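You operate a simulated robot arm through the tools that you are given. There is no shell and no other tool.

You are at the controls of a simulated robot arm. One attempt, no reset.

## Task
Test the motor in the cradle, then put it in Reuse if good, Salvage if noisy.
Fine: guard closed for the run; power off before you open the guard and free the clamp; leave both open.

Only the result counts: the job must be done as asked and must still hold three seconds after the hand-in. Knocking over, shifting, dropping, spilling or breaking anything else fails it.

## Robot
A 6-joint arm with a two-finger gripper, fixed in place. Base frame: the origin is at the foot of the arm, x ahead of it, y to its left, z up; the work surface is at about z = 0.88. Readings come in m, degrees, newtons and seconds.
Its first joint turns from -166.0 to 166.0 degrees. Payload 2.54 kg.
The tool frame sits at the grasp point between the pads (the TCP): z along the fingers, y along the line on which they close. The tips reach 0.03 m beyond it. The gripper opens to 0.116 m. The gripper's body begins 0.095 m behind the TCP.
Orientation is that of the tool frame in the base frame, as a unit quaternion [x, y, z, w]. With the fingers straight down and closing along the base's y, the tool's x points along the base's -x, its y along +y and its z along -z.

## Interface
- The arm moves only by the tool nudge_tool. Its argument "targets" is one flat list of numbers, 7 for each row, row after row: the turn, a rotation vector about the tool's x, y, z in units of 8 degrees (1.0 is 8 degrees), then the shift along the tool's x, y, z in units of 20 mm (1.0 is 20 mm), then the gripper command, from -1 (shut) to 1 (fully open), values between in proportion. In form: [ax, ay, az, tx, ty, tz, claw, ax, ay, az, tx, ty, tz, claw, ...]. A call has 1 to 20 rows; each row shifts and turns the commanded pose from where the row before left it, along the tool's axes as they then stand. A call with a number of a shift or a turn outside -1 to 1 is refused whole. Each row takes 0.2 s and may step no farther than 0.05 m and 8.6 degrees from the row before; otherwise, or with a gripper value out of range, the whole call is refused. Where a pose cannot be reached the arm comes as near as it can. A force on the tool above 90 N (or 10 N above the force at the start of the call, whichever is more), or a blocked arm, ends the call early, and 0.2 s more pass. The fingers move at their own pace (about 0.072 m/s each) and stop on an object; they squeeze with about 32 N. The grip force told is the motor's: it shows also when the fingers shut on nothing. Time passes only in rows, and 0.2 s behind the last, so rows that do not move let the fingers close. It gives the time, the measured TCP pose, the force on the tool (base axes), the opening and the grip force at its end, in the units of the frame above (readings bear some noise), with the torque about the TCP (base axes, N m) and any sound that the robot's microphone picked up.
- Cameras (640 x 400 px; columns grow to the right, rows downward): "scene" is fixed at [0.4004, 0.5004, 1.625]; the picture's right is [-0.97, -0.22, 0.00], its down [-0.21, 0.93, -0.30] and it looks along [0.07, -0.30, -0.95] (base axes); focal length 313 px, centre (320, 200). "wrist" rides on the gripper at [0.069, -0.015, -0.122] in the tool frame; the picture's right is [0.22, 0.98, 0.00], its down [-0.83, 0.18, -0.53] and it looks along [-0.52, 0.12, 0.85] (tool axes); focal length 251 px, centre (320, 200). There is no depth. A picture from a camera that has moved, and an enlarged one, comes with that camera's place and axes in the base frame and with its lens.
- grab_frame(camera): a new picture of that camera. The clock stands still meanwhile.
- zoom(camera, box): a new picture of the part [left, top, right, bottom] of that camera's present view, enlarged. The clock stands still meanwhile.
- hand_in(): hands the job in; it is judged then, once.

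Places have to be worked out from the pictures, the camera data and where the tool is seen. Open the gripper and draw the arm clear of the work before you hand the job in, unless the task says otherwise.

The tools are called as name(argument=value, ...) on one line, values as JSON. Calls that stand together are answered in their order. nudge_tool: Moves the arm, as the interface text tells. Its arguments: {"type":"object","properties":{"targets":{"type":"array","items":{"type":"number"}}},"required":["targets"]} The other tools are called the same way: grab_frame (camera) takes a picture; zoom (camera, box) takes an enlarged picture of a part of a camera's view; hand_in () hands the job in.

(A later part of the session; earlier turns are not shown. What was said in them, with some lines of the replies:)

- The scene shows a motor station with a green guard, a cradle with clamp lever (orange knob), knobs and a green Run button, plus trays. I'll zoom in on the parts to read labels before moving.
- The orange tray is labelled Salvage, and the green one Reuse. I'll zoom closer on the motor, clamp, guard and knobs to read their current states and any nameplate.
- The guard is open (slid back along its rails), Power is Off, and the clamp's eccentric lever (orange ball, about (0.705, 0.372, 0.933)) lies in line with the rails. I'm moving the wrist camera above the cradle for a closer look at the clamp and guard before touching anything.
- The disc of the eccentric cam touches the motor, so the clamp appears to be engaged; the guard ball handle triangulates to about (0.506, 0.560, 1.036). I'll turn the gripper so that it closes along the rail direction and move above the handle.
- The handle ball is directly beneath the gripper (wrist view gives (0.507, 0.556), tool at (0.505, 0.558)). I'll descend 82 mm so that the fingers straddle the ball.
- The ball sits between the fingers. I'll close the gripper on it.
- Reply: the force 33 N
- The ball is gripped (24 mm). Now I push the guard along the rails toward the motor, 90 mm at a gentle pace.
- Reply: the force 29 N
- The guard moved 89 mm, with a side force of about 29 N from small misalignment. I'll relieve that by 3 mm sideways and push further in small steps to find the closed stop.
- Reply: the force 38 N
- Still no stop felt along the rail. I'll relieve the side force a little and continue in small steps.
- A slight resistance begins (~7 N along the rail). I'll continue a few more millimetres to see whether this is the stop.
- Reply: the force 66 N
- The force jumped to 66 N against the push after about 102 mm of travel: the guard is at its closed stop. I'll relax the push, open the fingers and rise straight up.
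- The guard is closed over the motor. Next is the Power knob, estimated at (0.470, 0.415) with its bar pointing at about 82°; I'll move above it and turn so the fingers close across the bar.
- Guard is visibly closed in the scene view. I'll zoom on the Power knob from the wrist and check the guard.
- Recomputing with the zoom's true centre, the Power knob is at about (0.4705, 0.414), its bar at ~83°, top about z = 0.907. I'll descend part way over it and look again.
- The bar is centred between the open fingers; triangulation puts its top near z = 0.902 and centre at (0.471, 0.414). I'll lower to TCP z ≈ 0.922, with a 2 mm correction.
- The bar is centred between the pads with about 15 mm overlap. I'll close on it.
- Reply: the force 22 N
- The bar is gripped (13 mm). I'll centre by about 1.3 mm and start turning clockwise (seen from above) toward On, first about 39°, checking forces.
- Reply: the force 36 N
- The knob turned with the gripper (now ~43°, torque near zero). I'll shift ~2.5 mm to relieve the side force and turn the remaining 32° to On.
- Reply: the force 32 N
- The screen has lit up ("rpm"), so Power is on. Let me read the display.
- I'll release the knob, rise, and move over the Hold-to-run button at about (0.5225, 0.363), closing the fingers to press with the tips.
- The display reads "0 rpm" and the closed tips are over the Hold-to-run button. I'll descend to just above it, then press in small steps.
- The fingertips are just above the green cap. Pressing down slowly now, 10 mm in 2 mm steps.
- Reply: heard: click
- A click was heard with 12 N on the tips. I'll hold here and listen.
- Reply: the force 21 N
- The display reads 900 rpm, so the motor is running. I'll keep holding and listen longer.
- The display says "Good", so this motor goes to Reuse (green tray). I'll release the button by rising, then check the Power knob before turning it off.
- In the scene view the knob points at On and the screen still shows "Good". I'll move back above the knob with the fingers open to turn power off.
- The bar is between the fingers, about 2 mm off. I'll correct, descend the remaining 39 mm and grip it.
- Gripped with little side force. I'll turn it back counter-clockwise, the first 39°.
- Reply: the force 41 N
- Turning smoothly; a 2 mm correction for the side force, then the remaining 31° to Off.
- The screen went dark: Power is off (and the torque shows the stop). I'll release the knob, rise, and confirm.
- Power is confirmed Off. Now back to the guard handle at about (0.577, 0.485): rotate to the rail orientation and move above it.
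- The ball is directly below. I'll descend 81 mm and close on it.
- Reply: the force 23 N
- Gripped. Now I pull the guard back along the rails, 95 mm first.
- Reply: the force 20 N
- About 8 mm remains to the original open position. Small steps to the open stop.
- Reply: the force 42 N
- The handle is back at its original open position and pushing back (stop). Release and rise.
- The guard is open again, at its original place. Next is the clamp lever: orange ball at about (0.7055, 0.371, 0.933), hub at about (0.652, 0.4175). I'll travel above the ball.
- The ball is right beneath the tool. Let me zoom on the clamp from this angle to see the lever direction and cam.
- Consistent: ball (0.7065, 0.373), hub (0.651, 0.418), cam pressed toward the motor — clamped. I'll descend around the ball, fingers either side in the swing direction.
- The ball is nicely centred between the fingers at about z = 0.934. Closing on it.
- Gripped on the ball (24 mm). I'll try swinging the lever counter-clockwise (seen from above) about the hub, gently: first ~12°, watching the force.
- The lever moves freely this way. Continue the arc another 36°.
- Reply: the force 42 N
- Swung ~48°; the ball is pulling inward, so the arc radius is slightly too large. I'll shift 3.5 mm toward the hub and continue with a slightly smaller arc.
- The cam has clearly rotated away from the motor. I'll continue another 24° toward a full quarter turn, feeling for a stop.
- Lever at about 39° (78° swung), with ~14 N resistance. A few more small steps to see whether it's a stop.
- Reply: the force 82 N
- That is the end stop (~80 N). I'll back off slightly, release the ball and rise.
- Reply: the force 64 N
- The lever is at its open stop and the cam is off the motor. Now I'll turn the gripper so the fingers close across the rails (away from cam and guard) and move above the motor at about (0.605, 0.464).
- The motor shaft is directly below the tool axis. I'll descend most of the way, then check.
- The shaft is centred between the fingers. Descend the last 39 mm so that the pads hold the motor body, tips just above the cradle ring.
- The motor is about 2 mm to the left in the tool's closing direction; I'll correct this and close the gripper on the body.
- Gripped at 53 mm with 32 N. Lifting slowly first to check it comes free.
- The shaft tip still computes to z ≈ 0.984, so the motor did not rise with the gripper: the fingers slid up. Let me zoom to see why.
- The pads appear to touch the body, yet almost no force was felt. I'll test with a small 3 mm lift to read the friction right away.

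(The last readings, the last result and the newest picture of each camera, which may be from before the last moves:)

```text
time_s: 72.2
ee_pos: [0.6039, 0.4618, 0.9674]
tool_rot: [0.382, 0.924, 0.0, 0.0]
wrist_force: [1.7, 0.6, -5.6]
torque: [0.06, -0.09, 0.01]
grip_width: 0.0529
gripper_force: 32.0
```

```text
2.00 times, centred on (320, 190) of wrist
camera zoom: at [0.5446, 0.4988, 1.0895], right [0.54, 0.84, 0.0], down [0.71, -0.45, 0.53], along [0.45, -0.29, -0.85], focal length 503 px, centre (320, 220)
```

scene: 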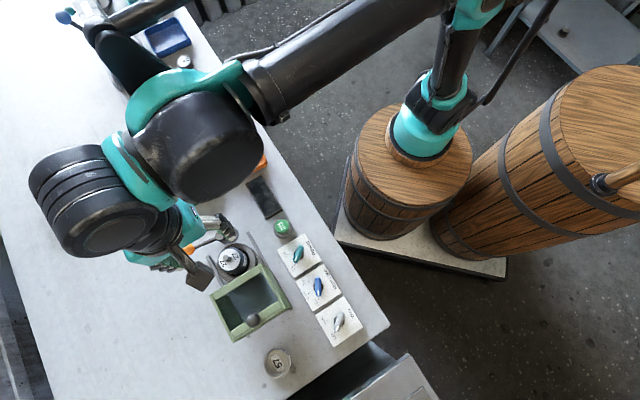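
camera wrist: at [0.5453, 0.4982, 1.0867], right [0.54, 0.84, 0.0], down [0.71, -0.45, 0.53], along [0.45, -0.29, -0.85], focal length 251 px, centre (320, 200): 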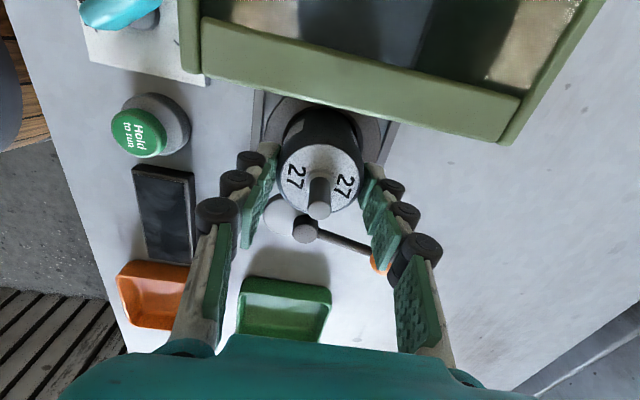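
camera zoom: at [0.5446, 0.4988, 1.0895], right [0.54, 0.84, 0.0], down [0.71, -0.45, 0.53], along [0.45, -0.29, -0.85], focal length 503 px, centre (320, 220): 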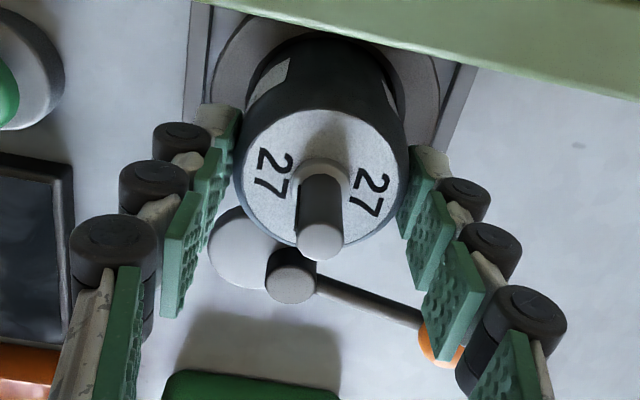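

This time the motor's image stayed fixed relative to the gripper and −5.6 N appeared, suggesting it's now being carried. I'll lift another 6 mm and verify.

nudge_tool(targets=[0, 0, 0, 0, 0, -0.15, -1, 0, 0, 0, 0, 0, -0.15, -1])

zoom(camera="wrist", box=[220, 90, 420, 290])

```text
time_s: 72.8
ee_pos: [0.6042, 0.4614, 0.9721]
tool_rot: [0.382, 0.924, -0.001, -0.001]
wrist_force: [0.3, 0.7, -4.8]
torque: [0.04, 0.01, -0.02]
grip_width: 0.0529
gripper_force: 32.5
```

```text
2.00 times, centred on (320, 190) of wrist
camera zoom: at [0.5451, 0.4983, 1.0953], right [0.54, 0.84, 0.0], down [0.71, -0.45, 0.53], along [0.45, -0.29, -0.85], focal length 503 px, centre (320, 220)
```

zoom: 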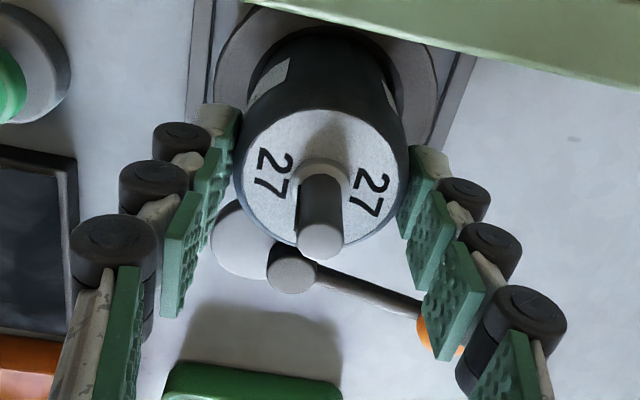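

The motor is now firmly carried (fixed relative to the gripper, ~5 N weight). I'll lift slowly by another 90 mm to clear the ring and the clamp.

nudge_tool(targets=[0, 0, 0, 0, 0, -0.25, -1, 0, 0, 0, 0, 0, -0.25, -1, 0, 0, 0, 0, 0, -0.25, -1, 0, 0, 0, 0, 0, -0.25, -1, 0, 0, 0, 0, 0, -0.25, -1, 0, 0, 0, 0, 0, -0.25, -1, 0, 0, 0, 0, 0, -0.25, -1, 0, 0, 0, 0, 0, -0.25, -1, 0, 0, 0, 0, 0, -0.25, -1, 0, 0, 0, 0, 0, -0.25, -1, 0, 0, 0, 0, 0, -0.25, -1, 0, 0, 0, 0, 0, -0.25, -1, 0, 0, 0, 0, 0, -0.25, -1, 0, 0, 0, 0, 0, -0.25, -1, 0, 0, 0, 0, 0, -0.25, -1, 0, 0, 0, 0, 0, -0.25, -1, 0, 0, 0, 0, 0, -0.25, -1, 0, 0, 0, 0, 0, -0.25, -1])

grab_frame(camera="wrist")

grab_frame(camera="scene")

```text
time_s: 76.6
ee_pos: [0.606, 0.4603, 1.064]
tool_rot: [0.382, 0.924, 0.0, 0.0]
wrist_force: [0.9, -1.1, -4.6]
torque: [0.0, -0.01, 0.02]
grip_width: 0.0529
gripper_force: 32.1
```

```text
taken
camera wrist: at [0.545, 0.4986, 1.1854], right [0.54, 0.84, 0.0], down [0.71, -0.45, 0.53], along [0.45, -0.29, -0.85], focal length 251 px, centre (320, 200)
```

wrist: 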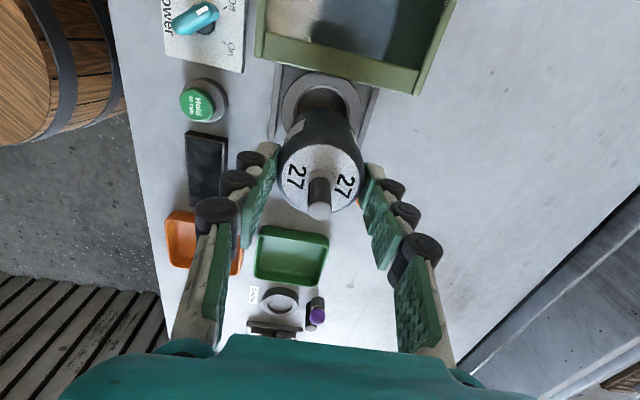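

```text
taken
```

scene: 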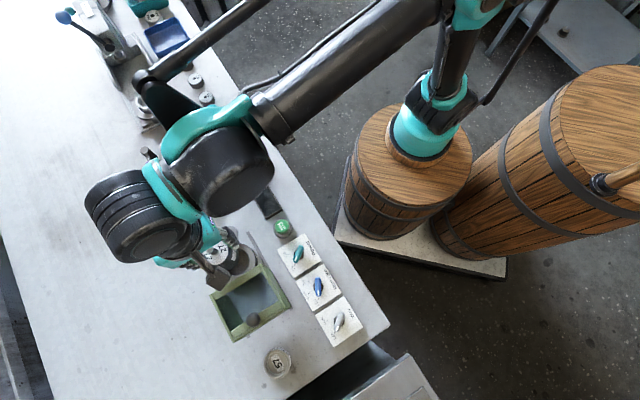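

The motor hangs securely above the cradle. The Reuse tray centre computes to about (0.764, 0.305) from both cameras; I'll carry the motor there at constant height.

nudge_tool(targets=[0, 0, 0, -0.3, 0.005, 0, -1, 0, 0, 0, -0.6, 0.005, 0, -1, 0, 0, 0, -0.6, 0.005, 0, -1, 0, 0, 0, -0.6, 0.005, 0, -1, 0, 0, 0, -0.6, 0.005, 0, -1, 0, 0, 0, -0.6, 0.005, 0, -1, 0, 0, 0, -0.6, 0.005, 0, -1, 0, 0, 0, -0.6, 0.005, 0, -1, 0, 0, 0, -0.6, 0.005, 0, -1, 0, 0, 0, -0.6, 0.005, 0, -1, 0, 0, 0, -0.6, 0.005, 0, -1, 0, 0, 0, -0.6, 0.005, 0, -1, 0, 0, 0, -0.6, 0.005, 0, -1, 0, 0, 0, -0.6, 0.005, 0, -1, 0, 0, 0, -0.6, 0.005, 0, -1, 0, 0, 0, -0.6, 0.005, 0, -1, 0, 0, 0, -0.6, 0.005, 0, -1, 0, 0, 0, -0.6, 0.005, 0, -1, 0, 0, 0, -0.6, 0.005, 0, -1, 0, 0, 0, 0, 0, 0, -1])

grab_frame(camera="wrist")

grab_frame(camera="scene")

```text
time_s: 80.8
ee_pos: [0.7634, 0.3048, 1.0642]
tool_rot: [0.382, 0.924, 0.001, 0.0]
wrist_force: [-0.1, -0.3, -4.8]
torque: [0.01, -0.04, -0.03]
grip_width: 0.0531
gripper_force: 31.9
```

```text
taken
camera wrist: at [0.704, 0.3427, 1.1858], right [0.54, 0.84, 0.0], down [0.71, -0.45, 0.53], along [0.45, -0.29, -0.85], focal length 251 px, centre (320, 200)
```

wrist: 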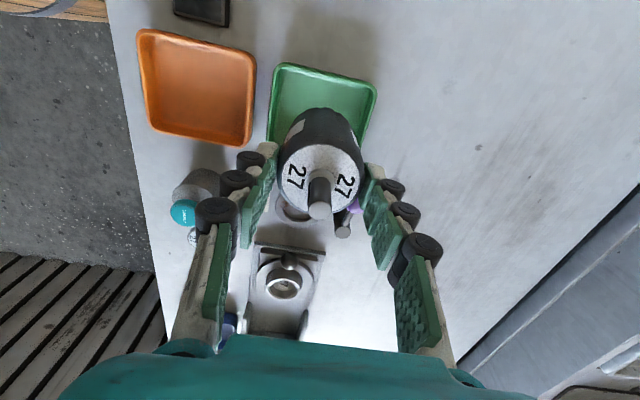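

```text
taken
```

scene: 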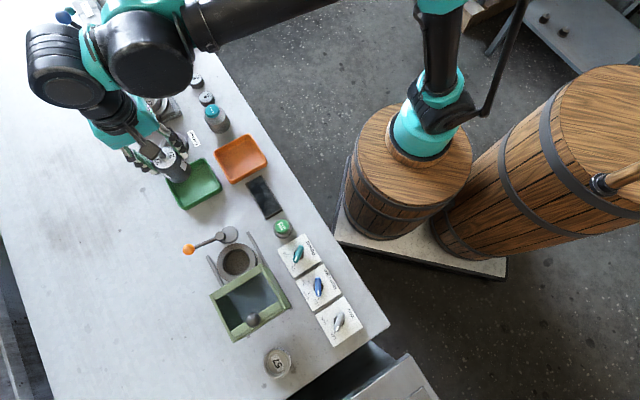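

The motor is over the green Reuse tray, about 5 mm short of its centre. I'll correct and lower to just above the tray floor.

nudge_tool(targets=[0, 0, 0, -0.2, 0, 0.2, -1, 0, 0, 0, 0, 0, 0.45, -1, 0, 0, 0, 0, 0, 0.45, -1, 0, 0, 0, 0, 0, 0.45, -1, 0, 0, 0, 0, 0, 0.45, -1, 0, 0, 0, 0, 0, 0.45, -1, 0, 0, 0, 0, 0, 0.45, -1, 0, 0, 0, 0, 0, 0.45, -1, 0, 0, 0, 0, 0, 0.45, -1, 0, 0, 0, 0, 0, 0.4, -1])

grab_frame(camera="wrist")

zoom(camera="scene", box=[120, 110, 248, 190])

```text
time_s: 83.0
ee_pos: [0.7661, 0.302, 0.9796]
tool_rot: [0.382, 0.924, 0.0, 0.001]
wrist_force: [-0.2, 0.1, -5.3]
torque: [0.0, 0.04, 0.02]
grip_width: 0.0533
gripper_force: 32.1
```

```text
taken
camera wrist: at [0.7075, 0.34, 1.1016], right [0.54, 0.84, 0.0], down [0.71, -0.45, 0.53], along [0.45, -0.29, -0.85], focal length 251 px, centre (320, 200)
```

wrist: 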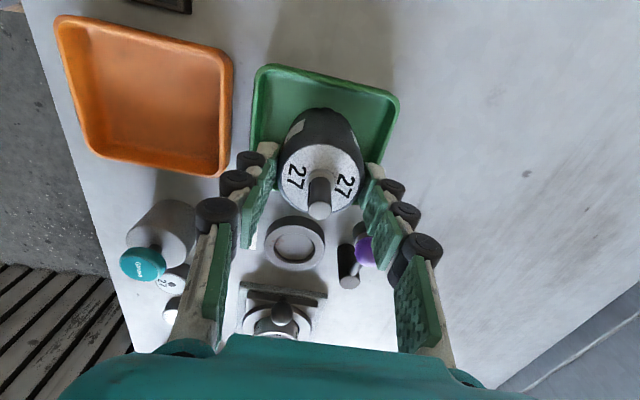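

```text
5.00 times, centred on (184, 150) of scene
camera zoom: at [0.4004, 0.5004, 1.625], right [-0.97, -0.22, 0.0], down [-0.21, 0.93, -0.3], along [0.07, -0.3, -0.95], focal length 1567 px, centre (1000, 450)
```

zoom: 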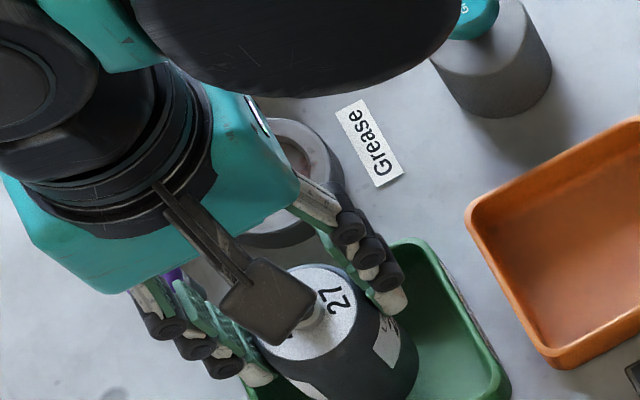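

zoom(camera="scene", box=[140, 140, 268, 220])

```text
5.00 times, centred on (204, 180) of scene
camera zoom: at [0.4004, 0.5004, 1.625], right [-0.97, -0.22, 0.0], down [-0.21, 0.93, -0.3], along [0.07, -0.3, -0.95], focal length 1567 px, centre (900, 300)
```

zoom: 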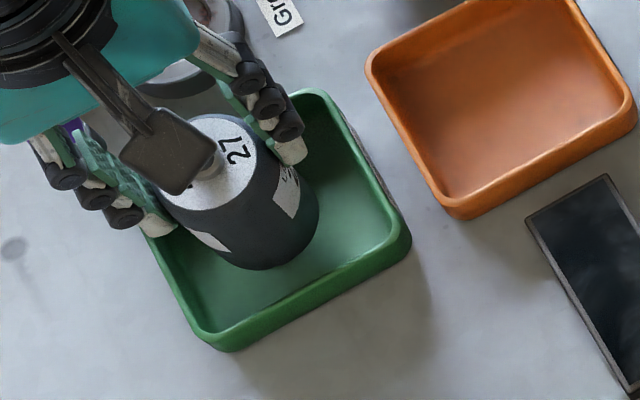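

The motor is well inside the tray outline. Lowering gently toward the floor.

nudge_tool(targets=[0, 0, 0, 0, 0, 0.12, -1, 0, 0, 0, 0, 0, 0.12, -1, 0, 0, 0, 0, 0, 0.12, -1, 0, 0, 0, 0, 0, 0.12, -1, 0, 0, 0, 0, 0, 0.12, -1])

```text
time_s: 84.2
ee_pos: [0.7653, 0.3032, 0.9677]
tool_rot: [0.382, 0.924, 0.0, -0.001]
wrist_force: [0.3, 1.2, -4.4]
torque: [-0.03, -0.01, 0.01]
grip_width: 0.0528
gripper_force: 31.8
```

nudge_tool(targets=[0, 0, 0, 0, 0, 0.08, -1, 0, 0, 0, 0, 0, 0.08, -1, 0, 0, 0, 0, 0, 0.08, -1])

```text
time_s: 85.0
ee_pos: [0.7657, 0.3036, 0.9642]
tool_rot: [0.382, 0.924, 0.0, 0.0]
wrist_force: [2.9, 0.3, 5.6]
torque: [-0.15, 0.0, 0.04]
grip_width: 0.053
gripper_force: 31.7
```

Contact: the force went from −4.4 to +5.6 N at z = 0.964, so the motor stands on the tray floor. I'll open the fingers and rise.

nudge_tool(targets=[0, 0, 0, 0, 0, -0.04, -1, 0, 0, 0, 0, 0, 0, 0.3, 0, 0, 0, 0, 0, 0, 0.3, 0, 0, 0, 0, 0, 0, 0.3])

zoom(camera="scene", box=[140, 140, 268, 220])

grab_frame(camera="wrist")

```text
time_s: 86.0
ee_pos: [0.7651, 0.3041, 0.9634]
tool_rot: [0.381, 0.924, 0.001, 0.0]
wrist_force: [0.2, 0.8, 0.3]
torque: [0.06, 0.01, 0.02]
grip_width: 0.0755
gripper_force: 0.0
```

```text
5.00 times, centred on (204, 180) of scene
camera zoom: at [0.4004, 0.5004, 1.625], right [-0.97, -0.22, 0.0], down [-0.21, 0.93, -0.3], along [0.07, -0.3, -0.95], focal length 1567 px, centre (900, 300)
```

zoom: 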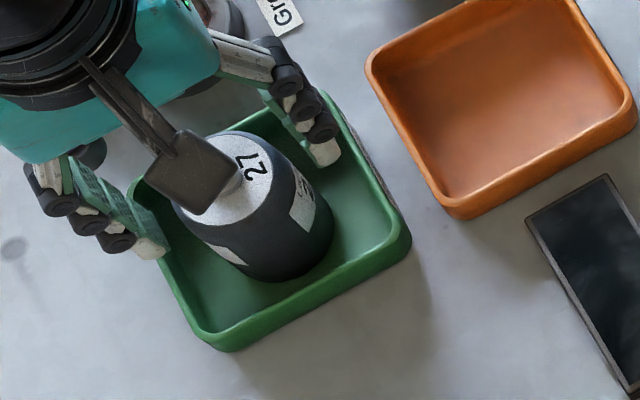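

```text
taken
camera wrist: at [0.7063, 0.3407, 1.0849], right [0.54, 0.84, 0.0], down [0.71, -0.45, 0.53], along [0.45, -0.29, -0.85], focal length 251 px, centre (320, 200)
```

wrist: 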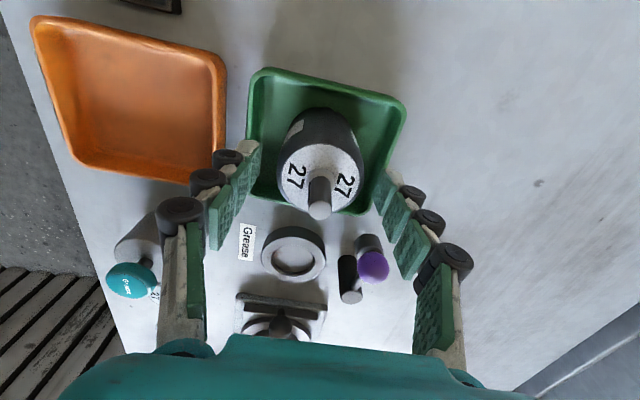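

The motor stands upright inside the Reuse tray and the fingers are clear. Rising straight up.

nudge_tool(targets=[0, 0, 0, 0, 0, -0.5, 0.3, 0, 0, 0, 0, 0, -0.9, 0.3, 0, 0, 0, 0, 0, -0.9, 0.3, 0, 0, 0, 0, 0, -0.9, 0.3, 0, 0, 0, 0, 0, -0.9, 0.3, 0, 0, 0, 0, 0, -0.9, 0.3, 0, 0, 0, 0, 0, -0.9, 0.3, 0, 0, 0, 0, 0, -0.9, 0.3, 0, 0, 0, 0, 0, -0.9, 0.3, 0, 0, 0, 0, 0, -0.9, 0.3, 0, 0, 0, 0, 0, -0.9, 0.3, 0, 0, 0, 0, 0, -0.9, 0.3])

grab_frame(camera="wrist")

grab_frame(camera="scene")

```text
time_s: 88.6
ee_pos: [0.7648, 0.3017, 1.1723]
tool_rot: [0.382, 0.924, 0.001, 0.0]
wrist_force: [0.2, -0.4, -0.3]
torque: [-0.01, 0.01, 0.01]
grip_width: 0.0753
gripper_force: 0.1
```

```text
taken
camera wrist: at [0.7067, 0.3397, 1.2936], right [0.54, 0.84, 0.0], down [0.71, -0.45, 0.53], along [0.45, -0.29, -0.85], focal length 251 px, centre (320, 200)
```

wrist: 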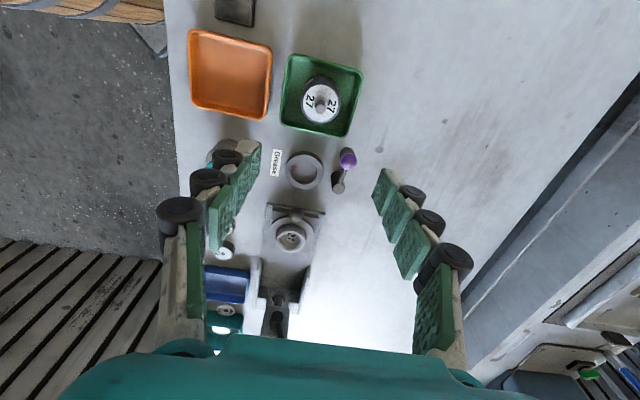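

```text
taken
```

scene: 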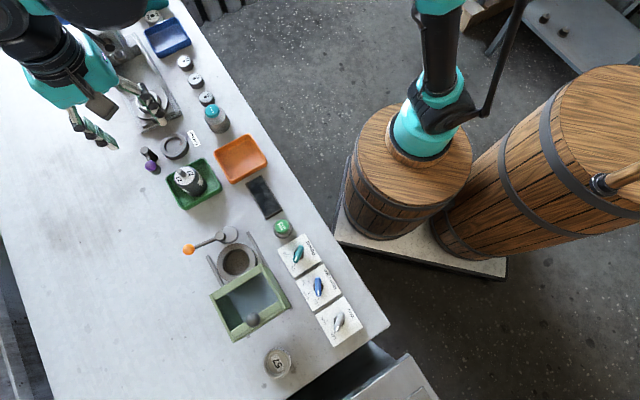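

All looks right. I'll withdraw the arm toward its starting place and then verify the station closely.

nudge_tool(targets=[0, 0, 0, 0.632, -0.907, 0, 0.3, 0, 0, 0, 0.632, -0.907, 0, 0.3, 0, 0, 0, 0.632, -0.907, 0, 0.3, 0, 0, 0, 0.632, -0.907, 0, 0.3, 0, 0, 0, 0.632, -0.907, 0, 0.3, 0, 0, 0, 0.632, -0.907, 0, 0.3, 0, 0, 0, 0.632, -0.907, 0, 0.3, 0, 0, 0, 0.632, -0.907, 0, 0.3, 0, 0, 0, 0.632, -0.907, 0, 0.3, 0, 0, 0, 0.632, -0.907, 0, 0.3, 0, 0, 0, 0.632, -0.907, 0, 0.3, 0, 0, 0, 0.632, -0.907, 0, 0.3, 0, 0, 0, 0.632, -0.907, 0, 0.3, 0, 0, -0.94, 0, 0, 0, 1, 0, 0, -0.94, 0, 0, 0, 1, 0, 0, -0.94, 0, 0, 0, 1, 0, 0, -0.94, 0, 0, 0, 1, 0, 0, -0.94, 0, 0, 0, 1, 0, 0, -0.94, 0, 0, 0, 1])

grab_frame(camera="scene")

zoom(camera="scene", box=[170, 220, 362, 340])

zoom(camera="scene", box=[140, 130, 268, 210])

grab_frame(camera="wrist")

```text
time_s: 92.6
ee_pos: [0.4825, 0.2523, 1.171]
tool_rot: [-0.003, 1.0, 0.0, 0.0]
wrist_force: [0.2, -0.3, 0.0]
torque: [0.0, 0.0, -0.02]
grip_width: 0.116
gripper_force: 0.0
```

```text
taken
```

scene: 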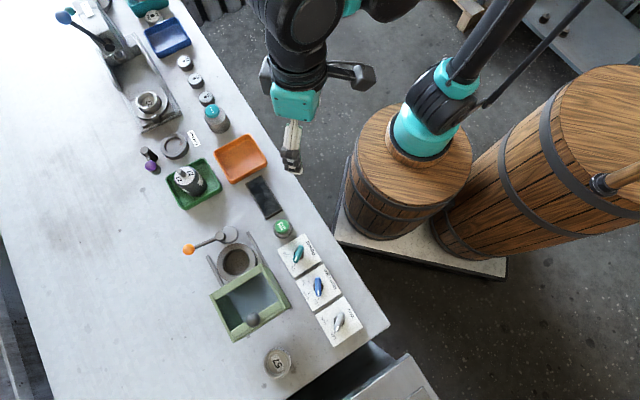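

```text
3.33 times, centred on (266, 280) of scene
camera zoom: at [0.4004, 0.5004, 1.625], right [-0.97, -0.22, 0.0], down [-0.21, 0.93, -0.3], along [0.07, -0.3, -0.95], focal length 1044 px, centre (500, -67)
```

zoom: 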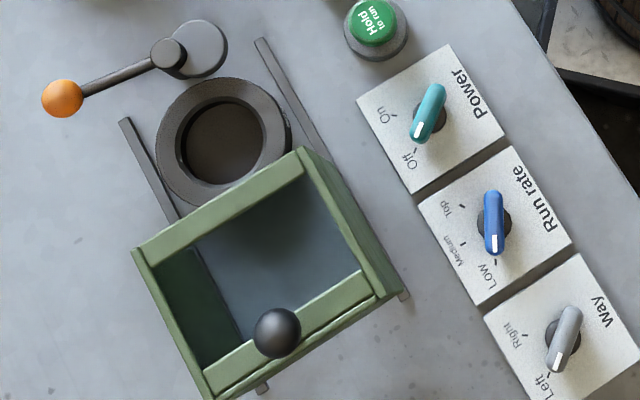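

```text
5.00 times, centred on (204, 170) of scene
camera zoom: at [0.4004, 0.5004, 1.625], right [-0.97, -0.22, 0.0], down [-0.21, 0.93, -0.3], along [0.07, -0.3, -0.95], focal length 1567 px, centre (900, 350)
```

zoom: 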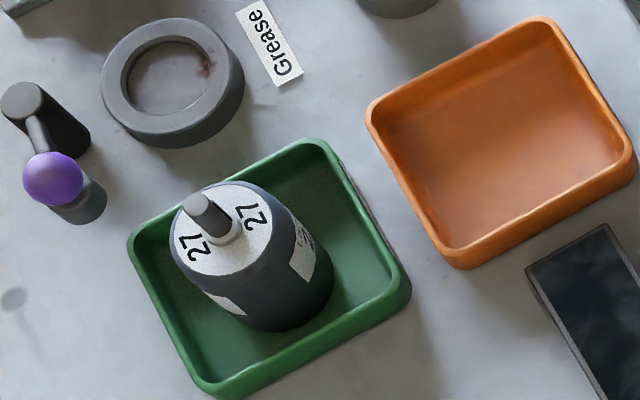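

```text
taken
camera wrist: at [0.4142, 0.2358, 1.2931], right [-0.22, 0.98, 0.0], down [0.82, 0.19, 0.53], along [0.52, 0.12, -0.85], focal length 251 px, centre (320, 200)
```

wrist: 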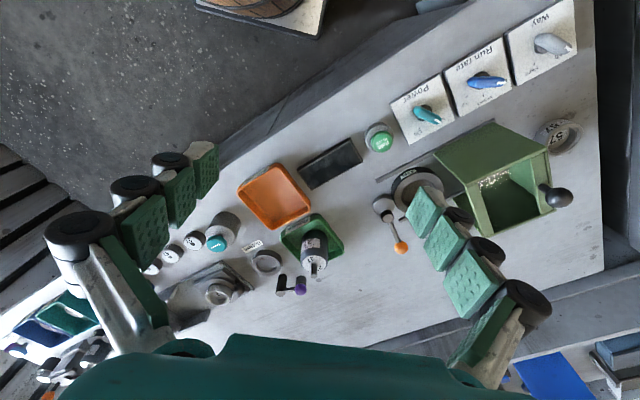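

Final check: the motor stands in the Reuse tray, Power is Off with the screen dark, the guard is back at its open position, the clamp lever is open, and the arm is clear. Handing in.

hand_in()

```text
The job is handed in.
```

The motor tested good and is now standing upright in the green Reuse tray. The job is handed in, and I don't have the judge's result.

- **Test:** I closed the guard to its stop, switched power on and held the run button. The display showed 900 rpm and then "Good". I left the run rate at Low and the way at Left, as I found them.
- **Shutdown order:** I turned power off and saw the screen go dark. Only then did I slide the guard back and swing the clamp lever to its open stop.
- **Final state:** Power is off, the guard and clamp are both open, and the arm is withdrawn with the gripper open. Nothing else on the bench looked moved in the last pictures.
- **First lift:** On the first try the fingers slid about 20 mm up the motor body without raising it. They then held, and I carried the motor by its top part without further slipping.
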